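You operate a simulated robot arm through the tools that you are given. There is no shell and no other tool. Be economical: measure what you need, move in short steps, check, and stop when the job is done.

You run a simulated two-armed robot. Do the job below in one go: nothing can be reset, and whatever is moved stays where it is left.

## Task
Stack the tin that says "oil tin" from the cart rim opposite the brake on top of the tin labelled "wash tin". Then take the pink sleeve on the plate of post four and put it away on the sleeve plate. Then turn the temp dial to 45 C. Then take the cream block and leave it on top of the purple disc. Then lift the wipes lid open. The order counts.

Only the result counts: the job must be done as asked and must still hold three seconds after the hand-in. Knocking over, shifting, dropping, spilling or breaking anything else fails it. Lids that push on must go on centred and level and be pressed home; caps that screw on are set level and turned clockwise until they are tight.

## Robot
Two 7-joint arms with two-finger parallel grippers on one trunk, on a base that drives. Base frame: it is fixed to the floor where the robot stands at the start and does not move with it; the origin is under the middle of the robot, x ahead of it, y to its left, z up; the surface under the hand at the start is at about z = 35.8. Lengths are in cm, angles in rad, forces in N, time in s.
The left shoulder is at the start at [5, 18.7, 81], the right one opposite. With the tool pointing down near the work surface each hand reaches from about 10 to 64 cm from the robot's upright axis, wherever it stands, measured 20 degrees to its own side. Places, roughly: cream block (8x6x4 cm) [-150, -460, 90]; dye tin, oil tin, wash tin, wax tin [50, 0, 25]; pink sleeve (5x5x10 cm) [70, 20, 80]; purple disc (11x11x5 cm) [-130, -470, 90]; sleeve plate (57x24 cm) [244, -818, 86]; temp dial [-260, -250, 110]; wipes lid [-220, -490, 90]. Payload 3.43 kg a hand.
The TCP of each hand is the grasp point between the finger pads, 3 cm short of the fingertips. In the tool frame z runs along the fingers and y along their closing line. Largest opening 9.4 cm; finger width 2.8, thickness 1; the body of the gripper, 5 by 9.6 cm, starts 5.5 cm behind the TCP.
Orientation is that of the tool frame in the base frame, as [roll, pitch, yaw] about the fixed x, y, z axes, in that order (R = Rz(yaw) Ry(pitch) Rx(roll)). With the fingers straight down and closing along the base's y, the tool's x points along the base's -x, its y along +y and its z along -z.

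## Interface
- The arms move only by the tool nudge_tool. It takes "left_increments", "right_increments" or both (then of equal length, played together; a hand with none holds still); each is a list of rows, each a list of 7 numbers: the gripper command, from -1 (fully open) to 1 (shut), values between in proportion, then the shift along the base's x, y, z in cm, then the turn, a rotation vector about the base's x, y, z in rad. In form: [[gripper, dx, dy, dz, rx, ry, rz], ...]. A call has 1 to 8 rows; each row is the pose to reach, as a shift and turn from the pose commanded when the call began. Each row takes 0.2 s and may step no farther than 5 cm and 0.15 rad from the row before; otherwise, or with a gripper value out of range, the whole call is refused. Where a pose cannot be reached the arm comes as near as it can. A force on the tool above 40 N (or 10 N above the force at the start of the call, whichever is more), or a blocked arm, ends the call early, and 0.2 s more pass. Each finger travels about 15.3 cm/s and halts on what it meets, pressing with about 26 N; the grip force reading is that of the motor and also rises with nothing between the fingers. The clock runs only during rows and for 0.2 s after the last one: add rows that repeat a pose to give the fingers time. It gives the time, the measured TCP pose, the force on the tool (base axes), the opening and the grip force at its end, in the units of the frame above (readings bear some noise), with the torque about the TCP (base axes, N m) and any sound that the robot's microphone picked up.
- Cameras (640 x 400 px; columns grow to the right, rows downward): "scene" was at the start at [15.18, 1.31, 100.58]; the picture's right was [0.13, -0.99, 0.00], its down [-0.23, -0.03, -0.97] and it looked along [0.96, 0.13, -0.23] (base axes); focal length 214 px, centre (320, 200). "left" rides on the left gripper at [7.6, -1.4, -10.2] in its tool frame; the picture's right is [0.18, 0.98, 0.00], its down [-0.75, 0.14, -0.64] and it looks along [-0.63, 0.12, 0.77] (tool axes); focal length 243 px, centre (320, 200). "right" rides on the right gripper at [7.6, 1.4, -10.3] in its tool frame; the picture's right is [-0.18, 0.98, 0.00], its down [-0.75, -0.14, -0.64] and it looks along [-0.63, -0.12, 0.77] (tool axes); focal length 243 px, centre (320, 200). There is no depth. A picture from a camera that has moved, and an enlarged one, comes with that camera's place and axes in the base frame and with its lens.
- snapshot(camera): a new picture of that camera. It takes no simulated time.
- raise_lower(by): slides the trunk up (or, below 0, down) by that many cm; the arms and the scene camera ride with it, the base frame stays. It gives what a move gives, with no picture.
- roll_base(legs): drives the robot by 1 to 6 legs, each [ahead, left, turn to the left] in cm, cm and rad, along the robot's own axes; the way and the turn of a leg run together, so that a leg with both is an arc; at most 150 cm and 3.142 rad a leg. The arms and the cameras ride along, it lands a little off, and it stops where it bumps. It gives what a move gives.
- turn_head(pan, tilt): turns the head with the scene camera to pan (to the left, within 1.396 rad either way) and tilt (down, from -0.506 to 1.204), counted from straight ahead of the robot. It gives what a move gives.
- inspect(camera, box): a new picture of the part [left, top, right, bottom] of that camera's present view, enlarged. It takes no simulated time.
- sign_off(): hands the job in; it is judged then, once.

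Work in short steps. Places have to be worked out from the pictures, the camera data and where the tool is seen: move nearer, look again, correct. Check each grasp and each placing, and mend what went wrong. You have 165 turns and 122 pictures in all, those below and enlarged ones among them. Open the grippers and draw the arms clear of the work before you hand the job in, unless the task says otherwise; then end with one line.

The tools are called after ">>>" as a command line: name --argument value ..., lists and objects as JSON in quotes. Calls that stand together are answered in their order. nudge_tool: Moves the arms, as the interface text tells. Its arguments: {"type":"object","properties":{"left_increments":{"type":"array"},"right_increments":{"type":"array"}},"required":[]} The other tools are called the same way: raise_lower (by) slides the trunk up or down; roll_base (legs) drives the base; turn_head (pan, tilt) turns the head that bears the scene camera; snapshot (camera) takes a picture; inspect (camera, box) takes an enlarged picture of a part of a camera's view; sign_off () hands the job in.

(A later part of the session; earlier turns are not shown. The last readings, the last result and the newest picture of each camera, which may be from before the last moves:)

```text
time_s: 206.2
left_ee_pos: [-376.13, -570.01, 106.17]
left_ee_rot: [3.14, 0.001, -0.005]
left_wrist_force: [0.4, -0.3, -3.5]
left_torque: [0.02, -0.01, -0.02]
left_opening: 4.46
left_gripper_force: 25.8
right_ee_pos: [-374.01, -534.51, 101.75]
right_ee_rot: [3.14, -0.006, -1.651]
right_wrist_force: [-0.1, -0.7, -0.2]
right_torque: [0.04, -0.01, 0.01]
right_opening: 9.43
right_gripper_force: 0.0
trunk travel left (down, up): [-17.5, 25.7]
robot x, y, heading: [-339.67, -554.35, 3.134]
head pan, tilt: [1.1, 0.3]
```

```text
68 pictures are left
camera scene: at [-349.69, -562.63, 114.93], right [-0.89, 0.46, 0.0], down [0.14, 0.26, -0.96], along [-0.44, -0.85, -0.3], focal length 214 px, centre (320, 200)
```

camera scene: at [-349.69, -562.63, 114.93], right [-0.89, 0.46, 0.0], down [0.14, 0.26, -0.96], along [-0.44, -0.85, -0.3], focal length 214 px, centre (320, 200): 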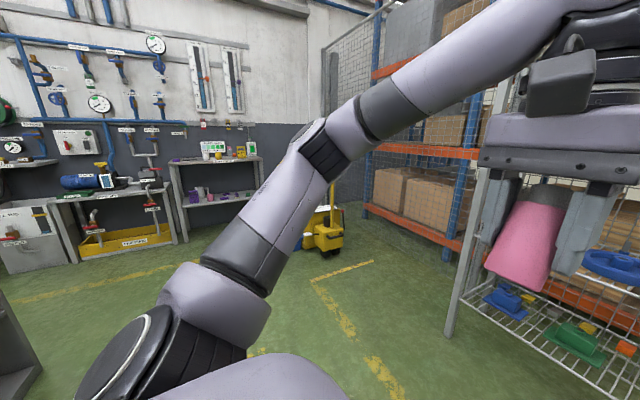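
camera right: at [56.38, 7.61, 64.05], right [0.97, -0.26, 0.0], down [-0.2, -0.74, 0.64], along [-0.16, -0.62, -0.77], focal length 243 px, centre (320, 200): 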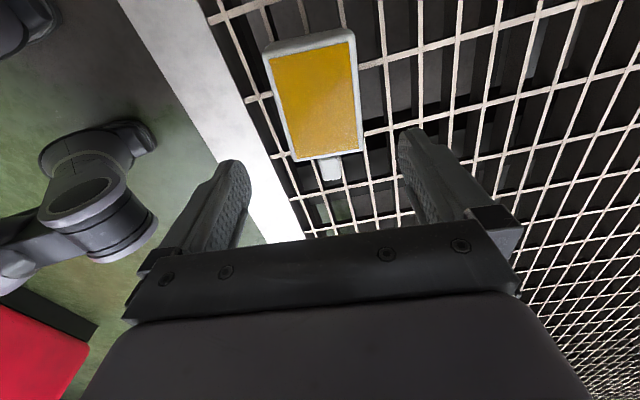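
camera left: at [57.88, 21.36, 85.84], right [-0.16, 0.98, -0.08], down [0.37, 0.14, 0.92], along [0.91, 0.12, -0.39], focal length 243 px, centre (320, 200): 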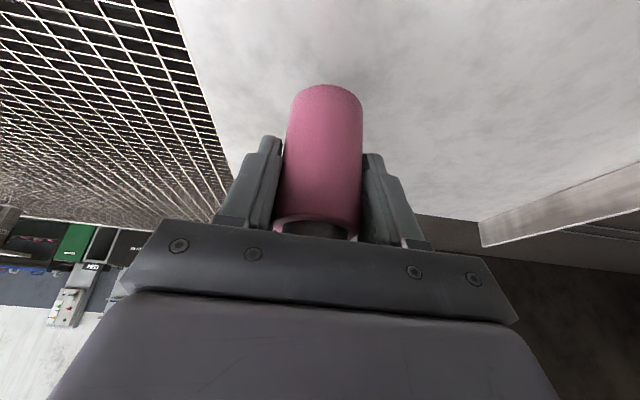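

Open floor here; wall benches' fronts lie at y≈−820. I strafe to y≈−745 and turn to face +x along the corridor.

>>> roll_base --legs '[[0, 150, 0], [0, 38, 0], [0, 0, 3.141]]'

>>> turn_head --pan 0.0 --tilt 0.35

>>> snapshot --camera "scene"

```text
time_s: 230.4
left_ee_pos: [-304.2, -728.16, 106.21]
left_ee_rot: [3.14, 0.0, 3.134]
left_wrist_force: [0.8, -0.4, -2.4]
left_torque: [-0.03, 0.04, -0.01]
left_opening: 4.49
left_gripper_force: 25.9
right_ee_pos: [-306.55, -763.6, 101.73]
right_ee_rot: [3.139, -0.006, 1.49]
right_wrist_force: [-1.1, -0.2, 0.9]
right_torque: [0.0, 0.0, 0.02]
right_opening: 9.42
right_gripper_force: 0.1
trunk travel left (down, up): [-17.5, 25.7]
robot x, y, heading: [-340.86, -743.88, -0.014]
head pan, tilt: [1.1, 0.3]
```

```text
time_s: 231.7
left_ee_pos: [-304.28, -728.12, 106.19]
left_ee_rot: [3.138, -0.001, 3.134]
left_wrist_force: [-0.3, 1.2, -3.0]
left_torque: [0.01, 0.01, 0.02]
left_opening: 4.45
left_gripper_force: 25.9
right_ee_pos: [-306.43, -763.61, 101.83]
right_ee_rot: [3.138, -0.004, 1.49]
right_wrist_force: [0.8, -0.5, 0.9]
right_torque: [-0.02, -0.01, 0.02]
right_opening: 9.43
right_gripper_force: 0.1
trunk travel left (down, up): [-17.5, 25.7]
robot x, y, heading: [-340.95, -743.72, -0.009]
head pan, tilt: [0.0, 0.351]
```

```text
67 pictures are left
camera scene: at [-325.6, -743.65, 114.46], right [-0.01, -1.0, 0.0], down [-0.34, 0.0, -0.94], along [0.94, -0.01, -0.34], focal length 214 px, centre (320, 200)
```

scene: 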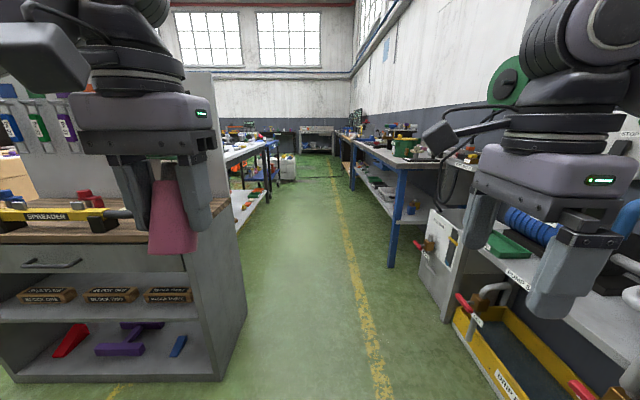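

The corridor (y −700 to −805) is clear. Drive ahead 450 cm with a small right shift.

>>> roll_base --legs '[[0, -7, 0.011], [150, 0, 0], [150, 0, 0], [140, 0, 0]]'

>>> snapshot --camera "scene"

```text
time_s: 253.7
left_ee_pos: [135.71, -732.1, 106.25]
left_ee_rot: [3.139, 0.001, -3.14]
left_wrist_force: [-0.4, 0.4, -3.0]
left_torque: [0.0, -0.03, -0.01]
left_opening: 4.47
left_gripper_force: 26.4
right_ee_pos: [133.85, -767.55, 101.8]
right_ee_rot: [3.138, -0.006, 1.498]
right_wrist_force: [-0.6, 0.1, -0.3]
right_torque: [-0.01, 0.02, 0.0]
right_opening: 9.41
right_gripper_force: 0.0
trunk travel left (down, up): [-17.5, 25.7]
robot x, y, heading: [99.22, -748.12, 0.004]
head pan, tilt: [0.0, 0.351]
```

```text
66 pictures are left
camera scene: at [114.57, -747.82, 114.46], right [0.0, -1.0, 0.0], down [-0.34, 0.0, -0.94], along [0.94, 0.0, -0.34], focal length 214 px, centre (320, 200)
```

scene: 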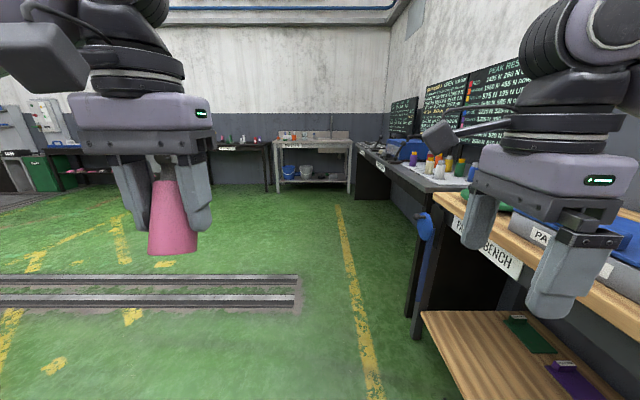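

Sleeves are visible on the dark bench to the right. I raise the trunk 8 cm for clearance, drive to x≈225, and turn right to face the bench.

>>> raise_lower --by 8

>>> roll_base --legs '[[126, 8, 0], [0, 0, -1.571]]'

>>> turn_head --pan 0.1 --tilt 0.7

>>> snapshot --camera "scene"

```text
time_s: 254.8
left_ee_pos: [135.77, -732.21, 114.21]
left_ee_rot: [3.137, -0.001, -3.139]
left_wrist_force: [-0.4, -0.1, -3.2]
left_torque: [0.05, -0.02, -0.01]
left_opening: 4.46
left_gripper_force: 26.0
right_ee_pos: [133.77, -767.58, 109.73]
right_ee_rot: [3.139, -0.006, 1.497]
right_wrist_force: [0.5, -0.7, 0.3]
right_torque: [-0.01, 0.01, 0.0]
right_opening: 9.4
right_gripper_force: 0.0
trunk travel left (down, up): [-25.5, 17.7]
robot x, y, heading: [99.43, -747.87, -0.003]
head pan, tilt: [0.0, 0.351]
```

```text
time_s: 265.0
left_ee_pos: [242.12, -776.28, 114.28]
left_ee_rot: [3.14, 0.0, 1.585]
left_wrist_force: [0.5, 0.6, -3.5]
left_torque: [0.01, 0.0, 0.02]
left_opening: 4.51
left_gripper_force: 25.9
right_ee_pos: [206.55, -774.79, 109.78]
right_ee_rot: [3.139, -0.005, -0.059]
right_wrist_force: [-0.5, -0.1, -0.5]
right_torque: [0.0, 0.01, 0.0]
right_opening: 9.39
right_gripper_force: 0.0
trunk travel left (down, up): [-25.5, 17.7]
robot x, y, heading: [225.63, -740.1, -1.555]
head pan, tilt: [0.0, 0.351]
```

```text
time_s: 265.8
left_ee_pos: [242.02, -776.11, 114.22]
left_ee_rot: [3.139, 0.0, 1.587]
left_wrist_force: [0.9, 0.2, -3.3]
left_torque: [-0.01, 0.0, 0.0]
left_opening: 4.47
left_gripper_force: 25.8
right_ee_pos: [206.58, -774.89, 109.7]
right_ee_rot: [3.139, -0.005, -0.06]
right_wrist_force: [0.3, -0.5, 0.2]
right_torque: [-0.02, -0.02, -0.03]
right_opening: 9.4
right_gripper_force: 0.1
trunk travel left (down, up): [-25.5, 17.7]
robot x, y, heading: [226.04, -739.99, -1.558]
head pan, tilt: [0.099, 0.7]
```

```text
65 pictures are left
camera scene: at [226.92, -754.29, 119.32], right [-0.99, -0.11, 0.0], down [-0.07, 0.64, -0.77], along [0.09, -0.76, -0.64], focal length 214 px, centre (320, 200)
```

scene: 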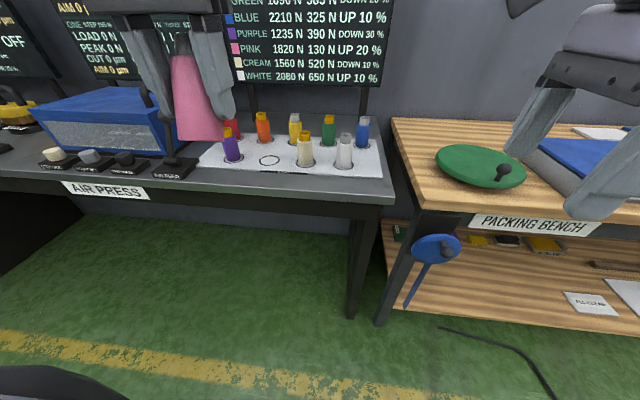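

The plate has one free marked circle between purple and cream at about (249,−811,86): the pink's place. I move the base 12 cm closer and 4 cm left.

>>> roll_base --legs '[[12, 4, -0.012]]'

>>> snapshot --camera "left"

>>> inspect --camera "scene" --box '[180, 100, 420, 240]'

```text
time_s: 267.1
left_ee_pos: [245.67, -788.54, 114.21]
left_ee_rot: [3.139, -0.003, 1.574]
left_wrist_force: [-0.3, 0.0, -4.3]
left_torque: [0.0, 0.03, -0.02]
left_opening: 4.46
left_gripper_force: 26.0
right_ee_pos: [210.18, -786.68, 109.75]
right_ee_rot: [3.138, -0.005, -0.071]
right_wrist_force: [0.3, -0.5, 0.2]
right_torque: [0.03, 0.01, 0.02]
right_opening: 9.42
right_gripper_force: 0.0
trunk travel left (down, up): [-25.5, 17.7]
robot x, y, heading: [229.8, -751.9, -1.564]
head pan, tilt: [0.099, 0.7]
```

```text
64 pictures are left
camera left: at [244.22, -780.92, 124.54], right [0.98, 0.19, 0.0], down [0.14, -0.75, 0.64], along [0.12, -0.63, -0.77], focal length 243 px, centre (320, 200)
```

left: 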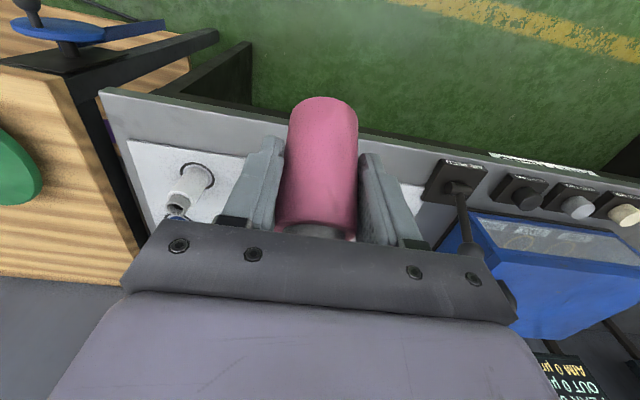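

```text
2.67 times, centred on (300, 170) of scene
camera zoom: at [230.79, -766.36, 119.31], right [-0.99, -0.1, 0.0], down [-0.07, 0.64, -0.76], along [0.08, -0.76, -0.64], focal length 572 px, centre (373, 280)
```

zoom: 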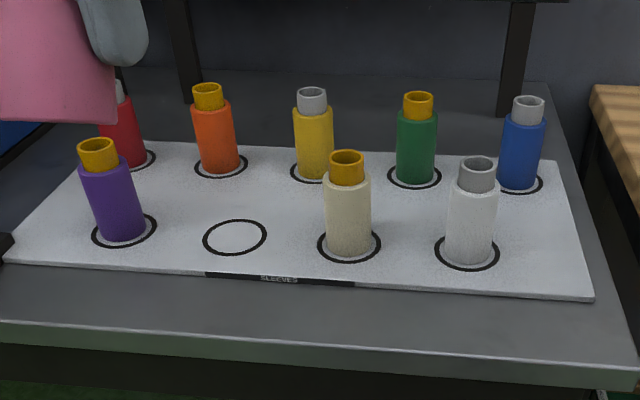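

The sleeve was gripped with a 0.48 tilt, so I restore the tilt (forward here is −y) while moving high over the free circle.

>>> nudge_tool --left_increments '[[1, 0.5, -2, 0, -0.06, 0, 0], [1, 1, -5, 0, -0.12, 0, 0], [1, 1.5, -8, 0, -0.18, 0, 0], [1, 2, -11, 0, -0.24, 0, 0], [1, 2.5, -14, -1, -0.3, 0, 0], [1, 3, -17, -2, -0.36, 0, 0], [1, 3.5, -20, -3, -0.42, 0, 0], [1, 3.8, -22.5, -4, -0.48, 0, 0]]'

>>> inspect --camera "scene" --box '[160, 60, 420, 240]'

```text
time_s: 268.9
left_ee_pos: [249.57, -811.1, 110.24]
left_ee_rot: [3.142, 0.48, 1.575]
left_wrist_force: [-0.3, 0.3, -4.1]
left_torque: [0.03, 0.03, -0.03]
left_opening: 4.47
left_gripper_force: 26.2
right_ee_pos: [210.2, -786.63, 109.77]
right_ee_rot: [3.138, -0.005, -0.07]
right_wrist_force: [0.0, 0.5, 0.3]
right_torque: [-0.02, -0.01, 0.02]
right_opening: 9.41
right_gripper_force: 0.1
trunk travel left (down, up): [-25.5, 17.7]
robot x, y, heading: [230.2, -752.01, -1.57]
head pan, tilt: [0.099, 0.7]
```

```text
2.22 times, centred on (290, 150) of scene
camera zoom: at [230.79, -766.35, 119.31], right [-0.99, -0.1, 0.0], down [-0.07, 0.64, -0.76], along [0.08, -0.76, -0.64], focal length 477 px, centre (387, 311)
```

zoom: 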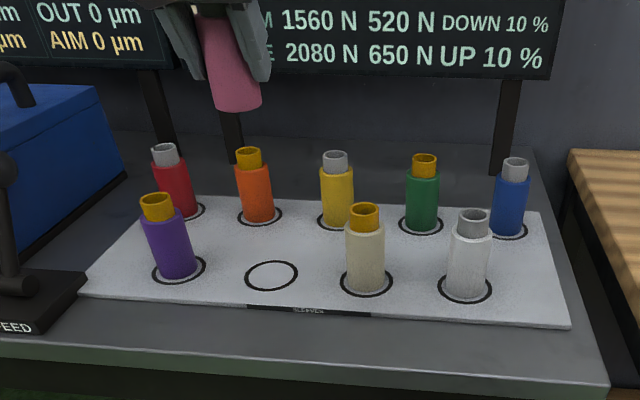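

Sleeve upright above the circle. Descend to leave about 3 cm and check the alignment.

>>> nudge_tool --left_increments '[[1, 0, 0, -4, 0, 0, 0], [1, 0, 0, -8, 0, 0, 0], [1, 0, 0, -12, 0, 0, 0], [1, 0, 0, -15, 0, 0, 0], [1, 0, 0, -16, 0, 0, 0]]'

>>> inspect --camera "scene" --box '[200, 110, 380, 220]'

```text
time_s: 270.1
left_ee_pos: [249.44, -810.92, 94.23]
left_ee_rot: [3.14, 0.48, 1.576]
left_wrist_force: [-0.6, 0.1, -3.7]
left_torque: [0.06, 0.0, 0.01]
left_opening: 4.46
left_gripper_force: 25.4
right_ee_pos: [210.22, -786.59, 109.67]
right_ee_rot: [3.137, -0.006, -0.07]
right_wrist_force: [0.9, 0.3, -0.8]
right_torque: [0.0, 0.02, -0.03]
right_opening: 9.4
right_gripper_force: 0.0
trunk travel left (down, up): [-25.5, 17.7]
robot x, y, heading: [230.01, -752.18, -1.569]
head pan, tilt: [0.099, 0.7]
```

```text
3.56 times, centred on (290, 165) of scene
camera zoom: at [230.78, -766.33, 119.32], right [-0.99, -0.1, 0.0], down [-0.07, 0.64, -0.76], along [0.08, -0.76, -0.64], focal length 763 px, centre (427, 324)
```

zoom: 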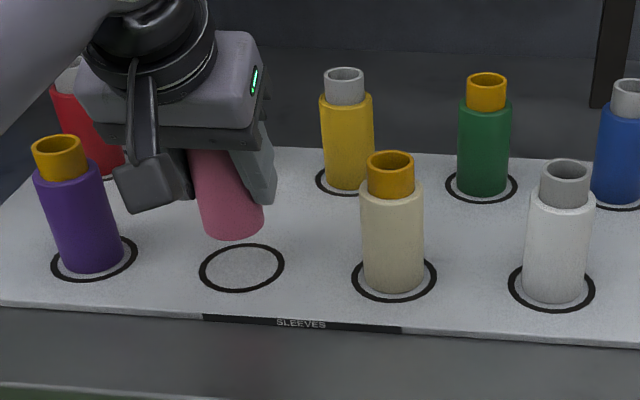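

Aligned in x. Descend 2.8 more and look again.

>>> nudge_tool --left_increments '[[1, 0, 0, -1, 0, 0, 0], [1, 0, 0, -2, 0, 0, 0], [1, 0, 0, -2.8, 0, 0, 0]]'

>>> inspect --camera "scene" --box '[200, 110, 380, 220]'

```text
time_s: 270.9
left_ee_pos: [249.5, -810.91, 91.48]
left_ee_rot: [-3.141, 0.481, 1.574]
left_wrist_force: [-0.4, 0.0, -3.3]
left_torque: [0.02, -0.01, -0.02]
left_opening: 4.46
left_gripper_force: 25.4
right_ee_pos: [210.17, -786.65, 109.75]
right_ee_rot: [3.138, -0.005, -0.07]
right_wrist_force: [0.0, 0.3, -0.2]
right_torque: [0.0, -0.05, -0.01]
right_opening: 9.39
right_gripper_force: 0.1
trunk travel left (down, up): [-25.5, 17.7]
robot x, y, heading: [229.84, -752.09, -1.568]
head pan, tilt: [0.099, 0.7]
```

```text
3.56 times, centred on (290, 165) of scene
camera zoom: at [230.78, -766.33, 119.32], right [-0.99, -0.1, 0.0], down [-0.07, 0.64, -0.76], along [0.08, -0.76, -0.64], focal length 763 px, centre (427, 324)
```

zoom: 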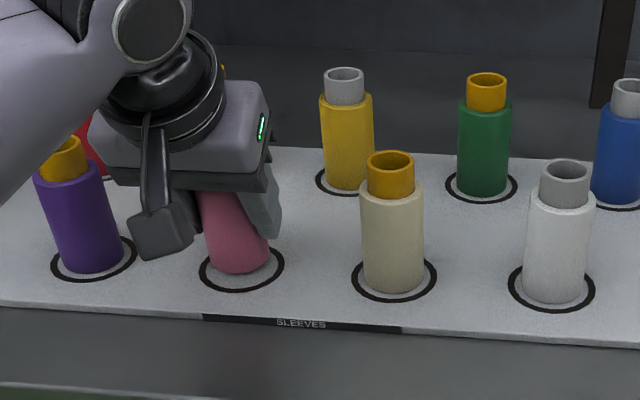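

Continue down gently to contact.

>>> nudge_tool --left_increments '[[1, 0.1, 0, -0.4, 0, 0, 0], [1, 0.1, 0, -0.7, 0, 0, 0], [1, 0.1, 0, -0.9, 0, 0, 0], [1, 0.1, 0, -0.9, 0, 0, 0]]'

```text
time_s: 271.9
left_ee_pos: [249.49, -811.03, 90.92]
left_ee_rot: [-3.139, 0.492, 1.576]
left_wrist_force: [2.1, -3.8, 19.7]
left_torque: [0.06, -0.11, 0.04]
left_opening: 4.47
left_gripper_force: 26.1
right_ee_pos: [210.11, -786.46, 109.79]
right_ee_rot: [3.137, -0.007, -0.071]
right_wrist_force: [-1.3, -0.1, 0.8]
right_torque: [0.0, 0.01, 0.02]
right_opening: 9.38
right_gripper_force: 0.2
trunk travel left (down, up): [-25.5, 17.7]
robot x, y, heading: [229.67, -751.84, -1.57]
head pan, tilt: [0.099, 0.7]
```

Contact. Relieve, then open slowly.

>>> nudge_tool --left_increments '[[1, 0, 0, 0.3, 0, 0, 0], [0, 0, 0, 0.3, 0, 0, 0], [-0.3, 0, 0, 0.3, 0, 0, 0], [-0.6, 0, 0, 0.3, 0, 0, 0], [-0.6, 0, 0, 0.3, 0, 0, 0]]'

>>> inspect --camera "scene" --box '[200, 110, 380, 220]'

```text
time_s: 273.1
left_ee_pos: [249.53, -810.98, 90.76]
left_ee_rot: [-3.139, 0.478, 1.576]
left_wrist_force: [0.8, 0.7, 0.9]
left_torque: [0.0, -0.02, 0.0]
left_opening: 7.52
left_gripper_force: 0.1
right_ee_pos: [210.16, -786.82, 109.8]
right_ee_rot: [3.137, -0.005, -0.071]
right_wrist_force: [0.7, 0.6, -0.2]
right_torque: [0.0, -0.03, -0.02]
right_opening: 9.41
right_gripper_force: 0.1
trunk travel left (down, up): [-25.5, 17.7]
robot x, y, heading: [229.92, -751.95, -1.564]
head pan, tilt: [0.099, 0.7]
```

```text
3.56 times, centred on (290, 165) of scene
camera zoom: at [230.77, -766.29, 119.32], right [-0.99, -0.1, 0.0], down [-0.07, 0.64, -0.76], along [0.08, -0.76, -0.64], focal length 763 px, centre (427, 324)
```

zoom: 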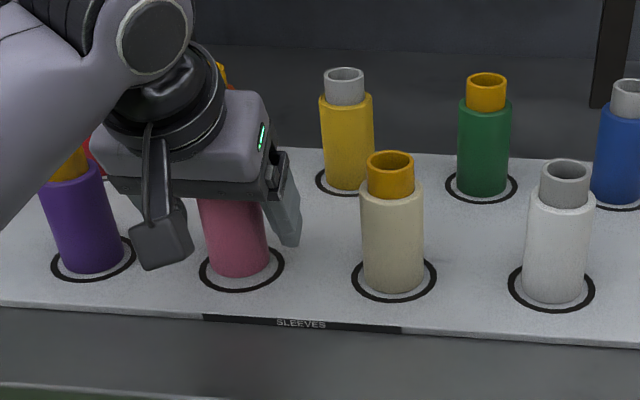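

Sleeve stands but ~0.6 cm too far back in its ring. I regrip, shift it 0.6 toward the robot and 0.25 right, and set it down.

>>> nudge_tool --left_increments '[[0, 0, 0, 0, 0, 0, 0], [1, 0, 0, 0, 0, 0, 0], [1, 0, 0, 0, 0, 0, 0], [1, 0, 0, 0.5, 0, 0, 0], [1, -0.25, 0.6, 0.5, 0, 0, 0], [1, -0.25, 0.6, 0.2, 0, 0, 0], [1, -0.25, 0.6, -0.05, 0, 0, 0], [1, -0.25, 0.6, -0.05, 0, 0, 0]]'

>>> nudge_tool --left_increments '[[0, 0, 0, 0, 0, 0, 0], [-0.3, 0, 0, 0, 0, 0, 0], [-0.6, 0, 0, 0, 0, 0, 0], [-0.8, 0, 0, 0, 0, 0, 0], [-0.8, 0, 0, 0, 0, 0, 0]]'

>>> inspect --camera "scene" --box '[200, 110, 380, 220]'

```text
time_s: 274.9
left_ee_pos: [249.43, -810.47, 90.83]
left_ee_rot: [-3.14, 0.478, 1.577]
left_wrist_force: [1.8, 0.1, 0.0]
left_torque: [0.04, -0.06, -0.04]
left_opening: 4.46
left_gripper_force: 26.3
right_ee_pos: [210.21, -786.63, 109.75]
right_ee_rot: [3.136, -0.005, -0.07]
right_wrist_force: [-0.6, 0.3, -0.3]
right_torque: [0.02, 0.02, -0.01]
right_opening: 9.39
right_gripper_force: 0.0
trunk travel left (down, up): [-25.5, 17.7]
robot x, y, heading: [229.76, -751.97, -1.569]
head pan, tilt: [0.099, 0.7]
```

```text
time_s: 276.1
left_ee_pos: [249.34, -810.25, 90.83]
left_ee_rot: [-3.141, 0.479, 1.576]
left_wrist_force: [-0.6, -0.3, -0.1]
left_torque: [-0.03, -0.01, 0.0]
left_opening: 8.45
left_gripper_force: 0.0
right_ee_pos: [210.2, -786.62, 109.78]
right_ee_rot: [3.135, -0.005, -0.07]
right_wrist_force: [-0.2, 0.7, 0.2]
right_torque: [0.0, 0.05, 0.02]
right_opening: 9.39
right_gripper_force: 0.0
trunk travel left (down, up): [-25.5, 17.7]
robot x, y, heading: [229.75, -752.0, -1.565]
head pan, tilt: [0.099, 0.7]
```

```text
3.56 times, centred on (290, 165) of scene
camera zoom: at [230.77, -766.3, 119.32], right [-0.99, -0.1, 0.0], down [-0.07, 0.64, -0.76], along [0.08, -0.76, -0.64], focal length 763 px, centre (427, 324)
```

zoom: 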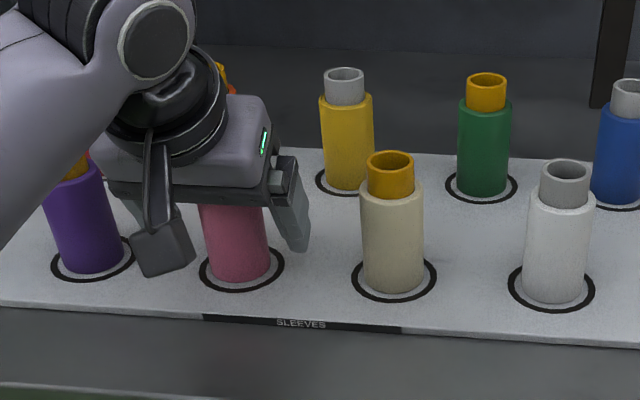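

Well centred now. Withdraw straight up and check.

>>> nudge_tool --left_increments '[[-0.9, 0, 0, 1, 0, 0, 0], [-1, 0, 0, 3, 0, 0, 0], [-1, 0, 0, 6, 0, 0, 0], [-1, 0, 0, 10, 0, 0, 0], [-1, 0, 0, 14, 0, 0, 0], [-1, 0, 0, 18, 0, 0, 0], [-1, 0, 3, 21, 0, 0, 0], [-1, 0, 7, 22, 0, 0, 0]]'

>>> inspect --camera "scene" --box '[180, 90, 420, 240]'

```text
time_s: 277.9
left_ee_pos: [249.42, -803.23, 112.83]
left_ee_rot: [3.14, 0.479, 1.575]
left_wrist_force: [-0.6, -0.5, 0.7]
left_torque: [-0.02, 0.0, -0.01]
left_opening: 9.4
left_gripper_force: 0.0
right_ee_pos: [210.06, -786.6, 109.76]
right_ee_rot: [3.136, -0.006, -0.069]
right_wrist_force: [0.3, 0.2, 0.5]
right_torque: [0.0, 0.03, -0.02]
right_opening: 9.4
right_gripper_force: 0.2
trunk travel left (down, up): [-25.5, 17.7]
robot x, y, heading: [229.85, -751.88, -1.568]
head pan, tilt: [0.099, 0.7]
```

```text
2.67 times, centred on (300, 165) of scene
camera zoom: at [230.78, -766.26, 119.33], right [-0.99, -0.1, 0.0], down [-0.07, 0.64, -0.77], along [0.08, -0.76, -0.64], focal length 572 px, centre (373, 293)
```

zoom: 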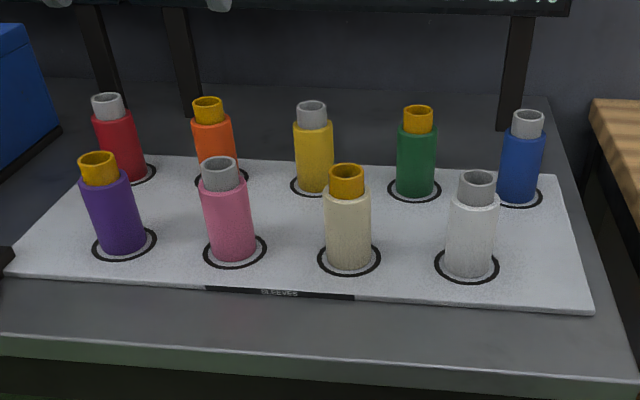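

Pink sleeve is put away. Retract the left arm, back off and turn to face −x for the return through the corridor.

>>> nudge_tool --left_increments '[[-1, 0, 2, 0.5, 0.06, 0, 0], [-1, -0.5, 4, 1, 0.12, 0, 0], [-1, -1, 6, 1, 0.18, 0, 0], [-1, -1.5, 8, 1, 0.24, 0, 0], [-1, -2, 10, 1, 0.3, 0, 0], [-1, -2.5, 12, 1, 0.36, 0, 0], [-1, -3, 14, 1, 0.42, 0, 0], [-1, -3.5, 16, 1, 0.48, 0, 0]]'

>>> roll_base --legs '[[-8, 0, 0], [0, 0, -1.571], [150, 0, 0], [150, 0, 0], [150, 0, 0], [110, 0, 0]]'

```text
time_s: 279.7
left_ee_pos: [245.82, -787.23, 113.8]
left_ee_rot: [3.139, -0.001, 1.577]
left_wrist_force: [-0.5, 0.2, -0.7]
left_torque: [0.04, -0.01, 0.0]
left_opening: 9.4
left_gripper_force: 0.0
right_ee_pos: [210.1, -786.61, 109.75]
right_ee_rot: [3.137, -0.006, -0.07]
right_wrist_force: [0.2, 0.0, 0.2]
right_torque: [-0.01, 0.01, 0.01]
right_opening: 9.37
right_gripper_force: 0.1
trunk travel left (down, up): [-25.5, 17.7]
robot x, y, heading: [229.67, -752.29, -1.572]
head pan, tilt: [0.099, 0.7]
```

```text
time_s: 304.1
left_ee_pos: [-228.31, -754.44, 114.73]
left_ee_rot: [-3.135, 0.027, -0.055]
left_wrist_force: [0.0, 0.3, 0.3]
left_torque: [-0.01, -0.01, 0.01]
left_opening: 9.38
left_gripper_force: 0.0
right_ee_pos: [-224.92, -718.53, 110.37]
right_ee_rot: [3.105, 0.017, -1.692]
right_wrist_force: [-0.5, -0.7, 0.1]
right_torque: [-0.01, -0.03, 0.03]
right_opening: 9.39
right_gripper_force: 0.1
trunk travel left (down, up): [-25.5, 17.7]
robot x, y, heading: [-194.44, -739.6, 3.088]
head pan, tilt: [0.099, 0.7]
stopped in leg 5: the robot was blocked; the commanded pose is now the measured one
```

Blocked near the cabinet at about x −194, probably the right elbow. I look right before moving.

>>> turn_head --pan -0.8 --tilt 0.4

>>> snapshot --camera "scene"

```text
time_s: 305.3
left_ee_pos: [-228.05, -754.63, 114.75]
left_ee_rot: [-3.132, 0.035, -0.055]
left_wrist_force: [0.5, -0.1, 0.2]
left_torque: [-0.01, -0.01, 0.0]
left_opening: 9.39
left_gripper_force: 0.1
right_ee_pos: [-224.83, -718.62, 110.38]
right_ee_rot: [3.1, 0.02, -1.687]
right_wrist_force: [0.4, 0.1, -1.0]
right_torque: [0.02, 0.03, 0.0]
right_opening: 9.4
right_gripper_force: 0.2
trunk travel left (down, up): [-25.5, 17.7]
robot x, y, heading: [-194.68, -739.76, 3.087]
head pan, tilt: [-0.799, 0.4]
```

```text
56 pictures are left
camera scene: at [-203.58, -733.31, 122.41], right [0.75, 0.66, -0.02], down [0.23, -0.28, -0.93], along [-0.62, 0.7, -0.36], focal length 214 px, centre (320, 200)
```

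scene: 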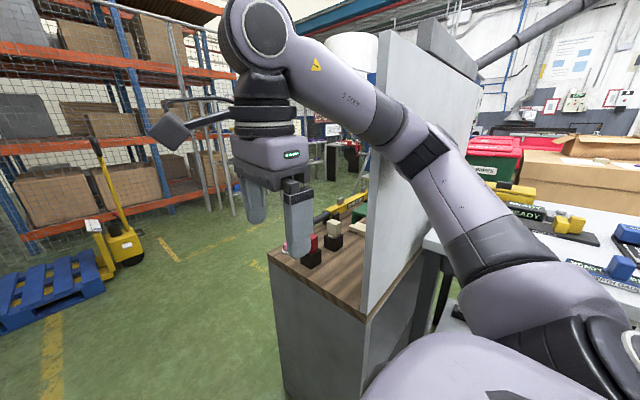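

The right forearm caught the white panel's edge. I back off, shift left to y≈−758, straighten heading, and continue past it.

>>> roll_base --legs '[[-14, 3, 0], [0, 15, 0.05]]'

>>> snapshot --camera "scene"

```text
time_s: 308.2
left_ee_pos: [-216.63, -774.26, 113.83]
left_ee_rot: [3.14, 0.002, -0.001]
left_wrist_force: [-1.1, -0.7, 0.3]
left_torque: [0.01, -0.01, 0.0]
left_opening: 9.38
left_gripper_force: 0.1
right_ee_pos: [-215.37, -737.95, 109.18]
right_ee_rot: [3.139, 0.007, -1.64]
right_wrist_force: [-0.1, -0.7, 0.2]
right_torque: [-0.01, 0.0, 0.0]
right_opening: 9.37
right_gripper_force: 0.1
trunk travel left (down, up): [-25.5, 17.7]
robot x, y, heading: [-181.2, -758.04, 3.14]
head pan, tilt: [-0.799, 0.4]
```

```text
55 pictures are left
camera scene: at [-193.53, -751.5, 122.01], right [0.72, 0.7, 0.0], down [0.27, -0.28, -0.92], along [-0.64, 0.66, -0.39], focal length 214 px, centre (320, 200)
```

scene: 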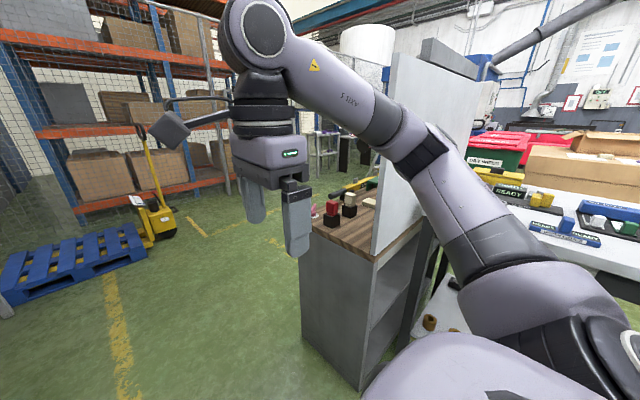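

Items on the cabinet are still standing, and there is now ~18 cm clearance. Drive on to x≈−340.

>>> roll_base --legs '[[150, 0, 0], [12, 0, 0]]'

>>> turn_head --pan -1.2 --tilt 0.2

>>> snapshot --camera "scene"

```text
time_s: 316.4
left_ee_pos: [-377.42, -775.51, 113.86]
left_ee_rot: [3.14, -0.002, 0.011]
left_wrist_force: [-0.2, 0.1, 0.6]
left_torque: [-0.02, 0.0, 0.02]
left_opening: 9.39
left_gripper_force: 0.1
right_ee_pos: [-376.59, -739.32, 109.01]
right_ee_rot: [3.14, 0.006, -1.63]
right_wrist_force: [-0.6, 0.0, 0.0]
right_torque: [0.04, -0.05, 0.0]
right_opening: 9.39
right_gripper_force: 0.0
trunk travel left (down, up): [-25.5, 17.7]
robot x, y, heading: [-342.18, -758.79, -3.133]
head pan, tilt: [-0.799, 0.4]
```

```text
time_s: 317.3
left_ee_pos: [-377.4, -775.51, 113.87]
left_ee_rot: [3.14, 0.003, 0.011]
left_wrist_force: [-0.6, 0.3, 0.1]
left_torque: [-0.01, 0.0, -0.01]
left_opening: 9.39
left_gripper_force: 0.2
right_ee_pos: [-376.66, -739.29, 109.03]
right_ee_rot: [3.138, 0.006, -1.631]
right_wrist_force: [-0.2, 0.7, -0.4]
right_torque: [0.0, -0.03, 0.02]
right_opening: 9.4
right_gripper_force: 0.1
trunk travel left (down, up): [-25.5, 17.7]
robot x, y, heading: [-342.27, -759.39, -3.134]
head pan, tilt: [-1.201, 0.201]
```

```text
54 pictures are left
camera scene: at [-351.49, -750.48, 123.86], right [0.93, 0.37, 0.0], down [0.07, -0.19, -0.98], along [-0.36, 0.91, -0.2], focal length 214 px, centre (320, 200)
```

scene: 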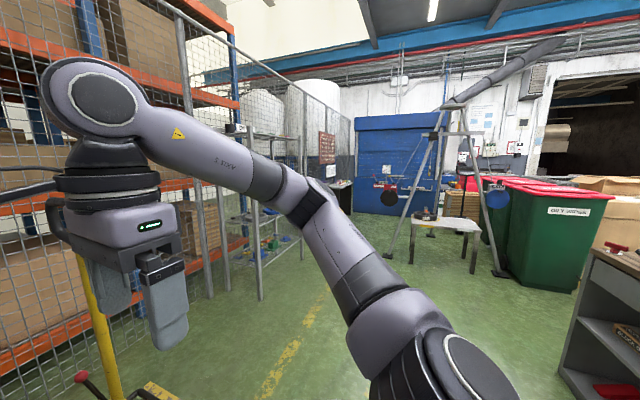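

I turn to face +y at x≈−370 and drive up to y≈−560, then look for the temp dial.

>>> roll_base --legs '[[30, 0, 0], [0, 0, -1.58], [150, 0, 0], [50, 0, 0]]'

>>> turn_head --pan -0.25 --tilt 0.2

>>> snapshot --camera "scene"

```text
time_s: 332.9
left_ee_pos: [-383.13, -521.31, 113.86]
left_ee_rot: [3.14, 0.002, -1.596]
left_wrist_force: [1.1, 0.7, 0.1]
left_torque: [0.0, 0.02, -0.01]
left_opening: 9.39
left_gripper_force: 0.0
right_ee_pos: [-346.93, -523.35, 109.16]
right_ee_rot: [3.14, 0.005, 3.049]
right_wrist_force: [0.4, -0.1, 0.4]
right_torque: [-0.01, 0.05, -0.01]
right_opening: 9.39
right_gripper_force: 0.0
trunk travel left (down, up): [-25.5, 17.7]
robot x, y, heading: [-368.24, -557.06, 1.551]
head pan, tilt: [-1.201, 0.201]
```

```text
time_s: 334.1
left_ee_pos: [-383.15, -521.38, 113.89]
left_ee_rot: [3.14, 0.003, -1.596]
left_wrist_force: [0.3, -0.2, -0.6]
left_torque: [0.0, 0.03, 0.0]
left_opening: 9.39
left_gripper_force: 0.0
right_ee_pos: [-346.94, -523.43, 109.02]
right_ee_rot: [3.141, 0.005, 3.048]
right_wrist_force: [0.8, -0.4, 0.3]
right_torque: [-0.01, -0.04, 0.0]
right_opening: 9.38
right_gripper_force: 0.0
trunk travel left (down, up): [-25.5, 17.7]
robot x, y, heading: [-367.84, -556.68, 1.548]
head pan, tilt: [-0.25, 0.201]
```

```text
53 pictures are left
camera scene: at [-365.29, -542.13, 123.86], right [0.96, -0.27, 0.0], down [-0.05, -0.19, -0.98], along [0.26, 0.94, -0.2], focal length 214 px, centre (320, 200)
```

scene: 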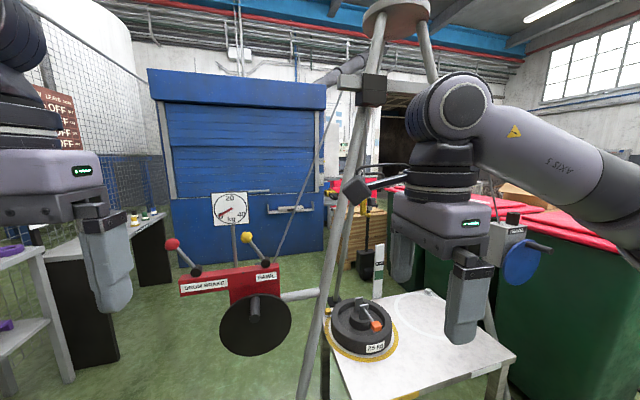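

The dial should be near column 335, row 167; I zoom there.

>>> inspect --camera "scene" --box '[300, 120, 420, 200]'

```text
5.00 times, centred on (360, 160) of scene
camera zoom: at [-365.29, -542.13, 123.86], right [0.96, -0.27, 0.0], down [-0.05, -0.19, -0.98], along [0.26, 0.94, -0.2], focal length 1072 px, centre (120, 400)
```

zoom: 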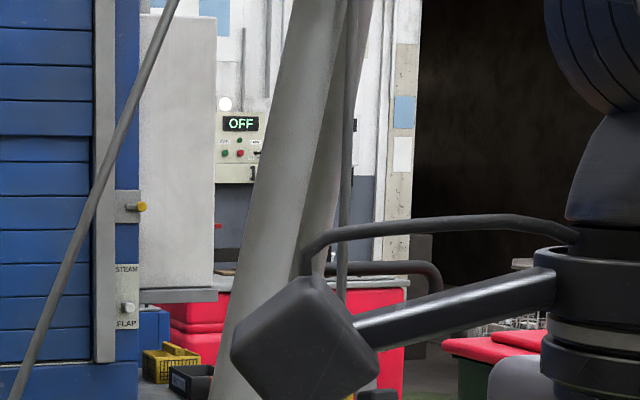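

The dial appears to be on the far side of a grey cabinet by the blue booth, to be reached from the main aisle between cage and red bin. I drive back there.

>>> roll_base --legs '[[0, 0, -1.55], [150, 0, 0], [150, 0, 0], [48, 0, 0], [0, 0, 1.571]]'

```text
time_s: 343.4
left_ee_pos: [-215.82, -542.2, 114.6]
left_ee_rot: [-3.136, 0.022, 3.111]
left_wrist_force: [0.5, -0.1, -0.6]
left_torque: [0.01, -0.01, 0.0]
left_opening: 9.41
left_gripper_force: 0.0
right_ee_pos: [-218.0, -579.4, 110.34]
right_ee_rot: [3.109, -0.003, 1.448]
right_wrist_force: [0.2, 0.6, 0.7]
right_torque: [-0.02, -0.05, 0.02]
right_opening: 9.41
right_gripper_force: 0.1
trunk travel left (down, up): [-25.5, 17.7]
robot x, y, heading: [-250.28, -557.69, -0.028]
head pan, tilt: [-0.25, 0.201]
stopped in leg 2: the robot was blocked; the commanded pose is now the measured one
```

Blocked again; look right.

>>> turn_head --pan -0.9 --tilt 0.4

>>> snapshot --camera "scene"

```text
time_s: 344.5
left_ee_pos: [-216.01, -542.31, 114.66]
left_ee_rot: [-3.137, 0.026, 3.114]
left_wrist_force: [-0.7, 1.0, 0.4]
left_torque: [-0.01, 0.05, 0.03]
left_opening: 9.4
left_gripper_force: 0.1
right_ee_pos: [-218.0, -579.41, 110.38]
right_ee_rot: [3.106, -0.001, 1.448]
right_wrist_force: [0.0, 0.0, 0.1]
right_torque: [0.0, 0.02, 0.01]
right_opening: 9.39
right_gripper_force: 0.1
trunk travel left (down, up): [-25.5, 17.7]
robot x, y, heading: [-249.76, -558.18, -0.025]
head pan, tilt: [-0.901, 0.4]
```

```text
51 pictures are left
camera scene: at [-240.34, -564.72, 122.3], right [-0.8, -0.6, -0.01], down [-0.21, 0.3, -0.93], along [0.56, -0.74, -0.37], focal length 214 px, centre (320, 200)
```

scene: 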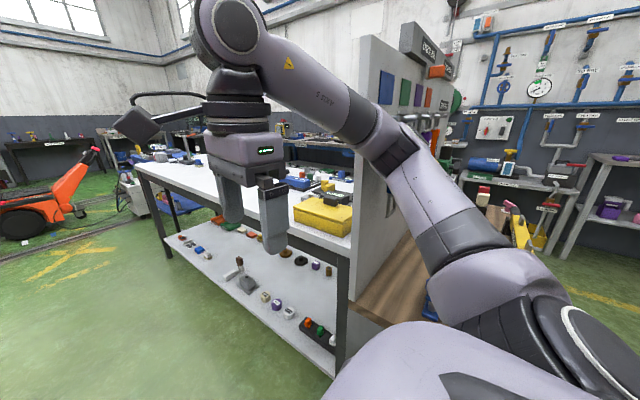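

Same panel's front edge caught the right forearm. Back off, shift left 14 cm, straighten, and proceed.

>>> roll_base --legs '[[-14, 3, 0.02], [0, 11, 0.008], [150, 0, 0], [97, 0, 0]]'

>>> snapshot --camera "scene"

```text
time_s: 349.5
left_ee_pos: [-193.59, -527.27, 114.0]
left_ee_rot: [3.14, 0.005, -3.124]
left_wrist_force: [-0.6, 0.5, 1.2]
left_torque: [0.01, -0.02, -0.04]
left_opening: 9.43
left_gripper_force: 0.0
right_ee_pos: [-194.01, -564.3, 109.22]
right_ee_rot: [3.139, -0.003, 1.497]
right_wrist_force: [-0.9, -0.4, 1.0]
right_torque: [0.03, -0.05, 0.03]
right_opening: 9.39
right_gripper_force: 0.0
trunk travel left (down, up): [-25.5, 17.7]
robot x, y, heading: [-228.27, -544.0, 0.019]
head pan, tilt: [-0.901, 0.4]
stopped in leg 3: the robot was blocked; the commanded pose is now the measured one
```

```text
50 pictures are left
camera scene: at [-216.74, -550.82, 122.03], right [-0.77, -0.64, 0.0], down [-0.25, 0.3, -0.92], along [0.59, -0.71, -0.39], focal length 214 px, centre (320, 200)
```

scene: 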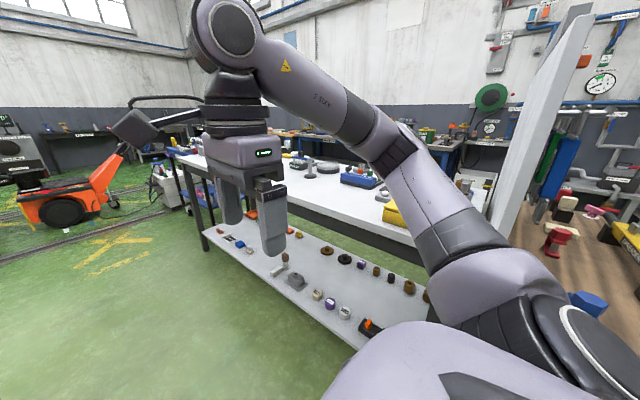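

Right side looks clear of the forearm now; check the left side.

>>> turn_head --pan 1.0 --tilt 0.5

>>> snapshot --camera "scene"

```text
time_s: 351.4
left_ee_pos: [-193.46, -527.1, 113.84]
left_ee_rot: [3.141, -0.001, -3.121]
left_wrist_force: [-1.1, 0.1, -0.7]
left_torque: [-0.03, 0.0, -0.01]
left_opening: 9.4
left_gripper_force: 0.1
right_ee_pos: [-193.81, -564.06, 109.1]
right_ee_rot: [3.138, -0.006, 1.5]
right_wrist_force: [0.6, -0.1, 0.1]
right_torque: [-0.01, 0.0, 0.02]
right_opening: 9.41
right_gripper_force: 0.1
trunk travel left (down, up): [-25.5, 17.7]
robot x, y, heading: [-228.27, -543.77, 0.019]
head pan, tilt: [1.0, 0.499]
```

```text
49 pictures are left
camera scene: at [-217.7, -535.83, 121.09], right [0.85, -0.52, 0.0], down [-0.25, -0.41, -0.88], along [0.46, 0.75, -0.48], focal length 214 px, centre (320, 200)
```

scene: 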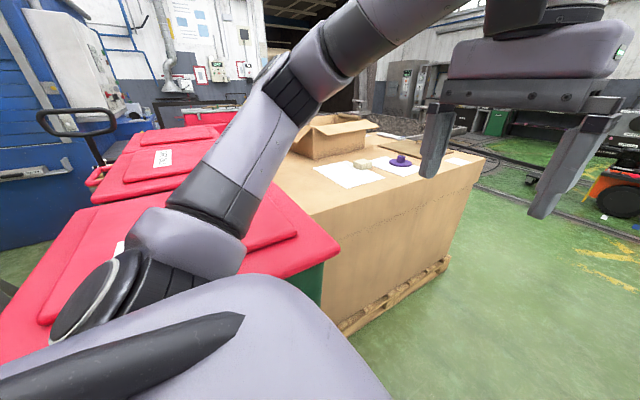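

Left elbow is close over the bin lids. I back off a little, raise the trunk 12 cm, shift right 5 cm, and continue.

>>> roll_base --legs '[[-4, -5, 0]]'

>>> raise_lower --by 14

>>> roll_base --legs '[[60, 0, -0.02]]'

```text
time_s: 352.5
left_ee_pos: [-197.2, -532.36, 113.9]
left_ee_rot: [3.14, 0.002, -3.125]
left_wrist_force: [-0.7, -0.4, -0.1]
left_torque: [0.01, -0.01, 0.01]
left_opening: 9.4
left_gripper_force: 0.0
right_ee_pos: [-197.54, -569.35, 109.09]
right_ee_rot: [3.138, -0.006, 1.496]
right_wrist_force: [-0.5, 0.8, 0.8]
right_torque: [0.0, 0.01, 0.0]
right_opening: 9.4
right_gripper_force: 0.1
trunk travel left (down, up): [-25.5, 17.7]
robot x, y, heading: [-232.34, -548.97, 0.018]
head pan, tilt: [1.0, 0.499]
```

```text
time_s: 354.2
left_ee_pos: [-197.2, -532.36, 127.91]
left_ee_rot: [3.14, 0.0, -3.124]
left_wrist_force: [0.2, 0.3, 0.6]
left_torque: [0.0, 0.03, -0.02]
left_opening: 9.41
left_gripper_force: 0.0
right_ee_pos: [-197.65, -569.36, 123.19]
right_ee_rot: [3.14, -0.003, 1.496]
right_wrist_force: [0.3, 0.1, -0.5]
right_torque: [-0.02, -0.04, -0.01]
right_opening: 9.38
right_gripper_force: 0.2
trunk travel left (down, up): [-39.5, 3.7]
robot x, y, heading: [-231.93, -548.77, 0.014]
head pan, tilt: [1.0, 0.499]
```

```text
time_s: 355.8
left_ee_pos: [-184.98, -531.69, 127.91]
left_ee_rot: [3.139, 0.0, -3.105]
left_wrist_force: [0.4, -0.4, -0.2]
left_torque: [0.01, -0.07, 0.03]
left_opening: 9.38
left_gripper_force: 0.1
right_ee_pos: [-184.85, -568.68, 123.07]
right_ee_rot: [3.139, -0.004, 1.515]
right_wrist_force: [-0.2, -0.2, 0.1]
right_torque: [0.02, -0.06, -0.01]
right_opening: 9.38
right_gripper_force: 0.0
trunk travel left (down, up): [-39.5, 3.7]
robot x, y, heading: [-219.15, -549.04, 0.036]
head pan, tilt: [1.0, 0.499]
stopped in leg 1: the robot was blocked; the commanded pose is now the measured one
```

The heading twist suggests the base's left side touches the bin; on the way in y≈−555 was clear. Shift right 7 cm and continue.

>>> roll_base --legs '[[-3, -3, -0.03], [0, -5, 0], [60, 0, 0]]'

>>> snapshot --camera "scene"

```text
time_s: 356.5
left_ee_pos: [-185.11, -532.01, 127.91]
left_ee_rot: [3.139, 0.0, -3.11]
left_wrist_force: [-0.5, -0.4, 0.3]
left_torque: [0.0, -0.02, 0.0]
left_opening: 9.39
left_gripper_force: 0.1
right_ee_pos: [-185.08, -569.1, 123.09]
right_ee_rot: [-3.141, -0.003, 1.514]
right_wrist_force: [0.4, -0.1, 0.2]
right_torque: [0.03, 0.01, 0.02]
right_opening: 9.41
right_gripper_force: 0.2
trunk travel left (down, up): [-39.5, 3.7]
robot x, y, heading: [-219.53, -549.2, 0.038]
head pan, tilt: [1.0, 0.499]
stopped in leg 1: the robot was blocked; the commanded pose is now the measured one
```

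```text
48 pictures are left
camera scene: at [-209.32, -541.07, 135.1], right [0.86, -0.51, 0.0], down [-0.24, -0.41, -0.88], along [0.45, 0.75, -0.48], focal length 214 px, centre (320, 200)
```

scene: 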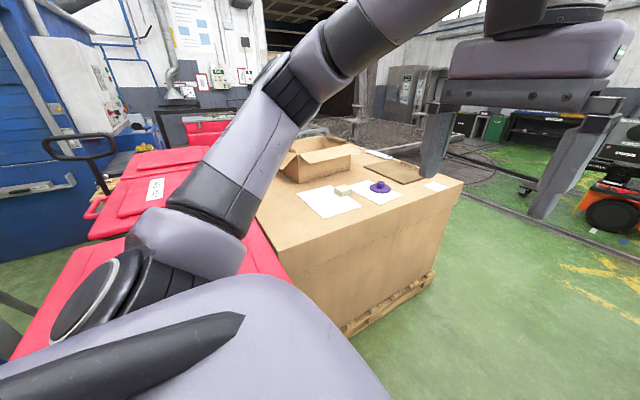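

Still held; look at the right rear.

>>> turn_head --pan -1.3 --tilt 0.5

>>> snapshot --camera "scene"

```text
time_s: 358.6
left_ee_pos: [-185.11, -531.95, 127.83]
left_ee_rot: [3.14, 0.001, -3.108]
left_wrist_force: [0.4, 1.6, -0.4]
left_torque: [-0.01, -0.02, 0.0]
left_opening: 9.42
left_gripper_force: 0.0
right_ee_pos: [-185.02, -568.96, 123.09]
right_ee_rot: [-3.142, -0.005, 1.514]
right_wrist_force: [0.0, 0.0, -0.1]
right_torque: [0.02, 0.03, -0.02]
right_opening: 9.39
right_gripper_force: 0.1
trunk travel left (down, up): [-39.5, 3.7]
robot x, y, heading: [-219.76, -549.5, 0.036]
head pan, tilt: [-1.3, 0.499]
```

```text
47 pictures are left
camera scene: at [-211.21, -557.52, 135.09], right [-0.95, -0.3, 0.0], down [-0.14, 0.46, -0.88], along [0.26, -0.84, -0.48], focal length 214 px, centre (320, 200)
```

scene: 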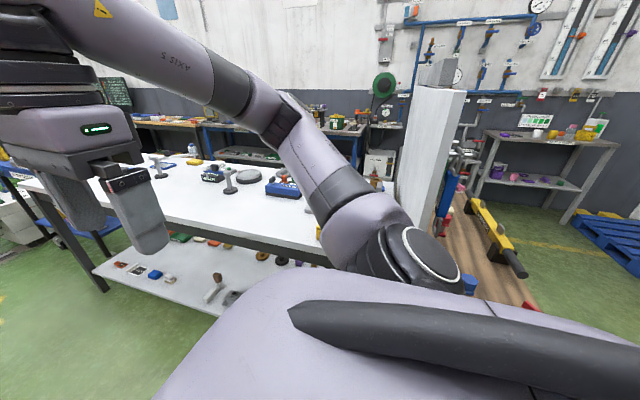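

The right elbow is next to the panel. I extend both hands forward to tuck the elbows in, then edge forward.

>>> nudge_tool --right_increments '[[-1, 4, 1, 0, 0, 0, 0], [-1, 8, 3, 0, 0, 0, 0], [-1, 12, 5, 0, 0, 0, 0], [-1, 16, 7, 0, 0, 0, 0], [-1, 20, 8, 0, 0, 0, 0], [-1, 24, 8, 0, 0, 0, 0]]' --left_increments '[[-1, 4, 0, 0, 0, 0, 0], [-1, 8, 0, 0, 0, 0, 0], [-1, 12, 0, 0, 0, 0, 0], [-1, 16, 0, 0, 0, 0, 0], [-1, 20, 0, 0, 0, 0, 0], [-1, 24, 0, 0, 0, 0, 0]]'

>>> roll_base --legs '[[4, 0, 0]]'

>>> snapshot --camera "scene"

```text
time_s: 360.0
left_ee_pos: [-166.15, -531.84, 127.97]
left_ee_rot: [3.139, 0.0, -3.109]
left_wrist_force: [0.5, -0.3, 0.2]
left_torque: [0.04, 0.0, -0.02]
left_opening: 9.42
left_gripper_force: 0.1
left hand out of reach, approached as far as the arm can: row 5, 6
right_ee_pos: [-162.03, -561.02, 122.89]
right_ee_rot: [3.14, -0.001, 1.519]
right_wrist_force: [-0.2, 1.3, -0.5]
right_torque: [-0.06, 0.0, 0.02]
right_opening: 9.39
right_gripper_force: 0.0
right hand out of reach, approached as far as the arm can: row 6
trunk travel left (down, up): [-39.5, 3.7]
robot x, y, heading: [-219.68, -549.32, 0.036]
head pan, tilt: [-1.3, 0.499]
```

```text
time_s: 360.7
left_ee_pos: [-166.1, -531.91, 127.95]
left_ee_rot: [3.135, -0.001, -3.108]
left_wrist_force: [0.0, 0.8, -0.6]
left_torque: [-0.01, 0.01, 0.0]
left_opening: 9.41
left_gripper_force: 0.1
right_ee_pos: [-161.63, -561.02, 122.87]
right_ee_rot: [3.141, -0.002, 1.518]
right_wrist_force: [-0.5, -0.1, -0.7]
right_torque: [-0.03, -0.01, 0.01]
right_opening: 9.43
right_gripper_force: 0.0
trunk travel left (down, up): [-39.5, 3.7]
robot x, y, heading: [-219.16, -549.13, 0.04]
head pan, tilt: [-1.3, 0.499]
stopped in leg 1: the robot was blocked; the commanded pose is now the measured one
```

```text
46 pictures are left
camera scene: at [-211.03, -557.44, 135.09], right [-0.95, -0.31, 0.0], down [-0.15, 0.46, -0.88], along [0.27, -0.84, -0.48], focal length 214 px, centre (320, 200)
```

scene: 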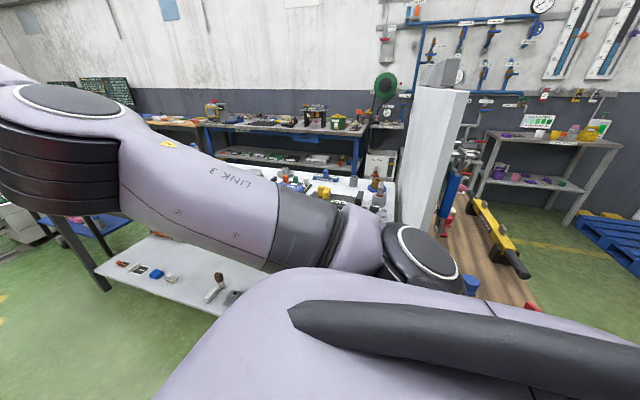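

A small yellow pedal sticks out at the bin foot near (−220,−511); the base's left side may be caught on it. Try moving straight back.

>>> roll_base --legs '[[-6, 0, 0]]'

>>> turn_head --pan 1.39 --tilt 0.9

>>> snapshot --camera "scene"

```text
time_s: 361.7
left_ee_pos: [-172.19, -532.25, 128.03]
left_ee_rot: [3.137, 0.001, -3.108]
left_wrist_force: [-0.3, -0.6, 0.4]
left_torque: [0.01, -0.04, 0.02]
left_opening: 9.39
left_gripper_force: 0.0
right_ee_pos: [-167.73, -561.31, 122.74]
right_ee_rot: [3.14, -0.004, 1.517]
right_wrist_force: [-0.8, 0.2, 0.1]
right_torque: [0.01, -0.01, -0.01]
right_opening: 9.39
right_gripper_force: 0.1
trunk travel left (down, up): [-39.5, 3.7]
robot x, y, heading: [-225.66, -549.33, 0.041]
head pan, tilt: [-1.3, 0.499]
```

```text
time_s: 364.1
left_ee_pos: [-172.04, -532.27, 128.0]
left_ee_rot: [3.137, -0.002, -3.107]
left_wrist_force: [-0.1, -0.2, 0.1]
left_torque: [0.01, -0.02, 0.01]
left_opening: 9.4
left_gripper_force: 0.0
right_ee_pos: [-167.61, -561.38, 122.95]
right_ee_rot: [-3.141, -0.003, 1.517]
right_wrist_force: [0.2, -0.4, 0.4]
right_torque: [-0.01, -0.02, -0.02]
right_opening: 9.4
right_gripper_force: 0.1
trunk travel left (down, up): [-39.5, 3.7]
robot x, y, heading: [-225.64, -549.55, 0.039]
head pan, tilt: [1.389, 0.901]
```

```text
45 pictures are left
camera scene: at [-218.69, -541.6, 131.71], right [0.99, -0.14, 0.0], down [-0.11, -0.78, -0.62], along [0.09, 0.61, -0.78], focal length 214 px, centre (320, 200)
```

scene: 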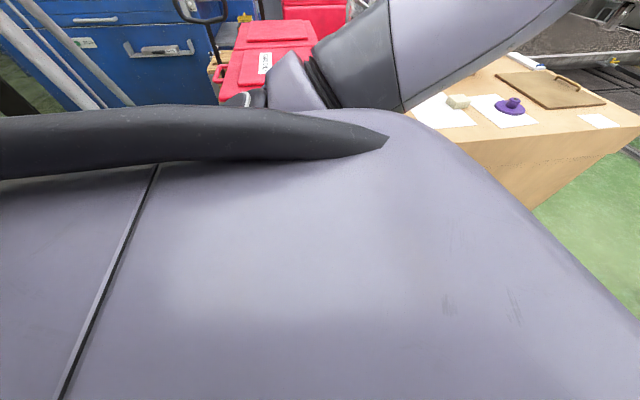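

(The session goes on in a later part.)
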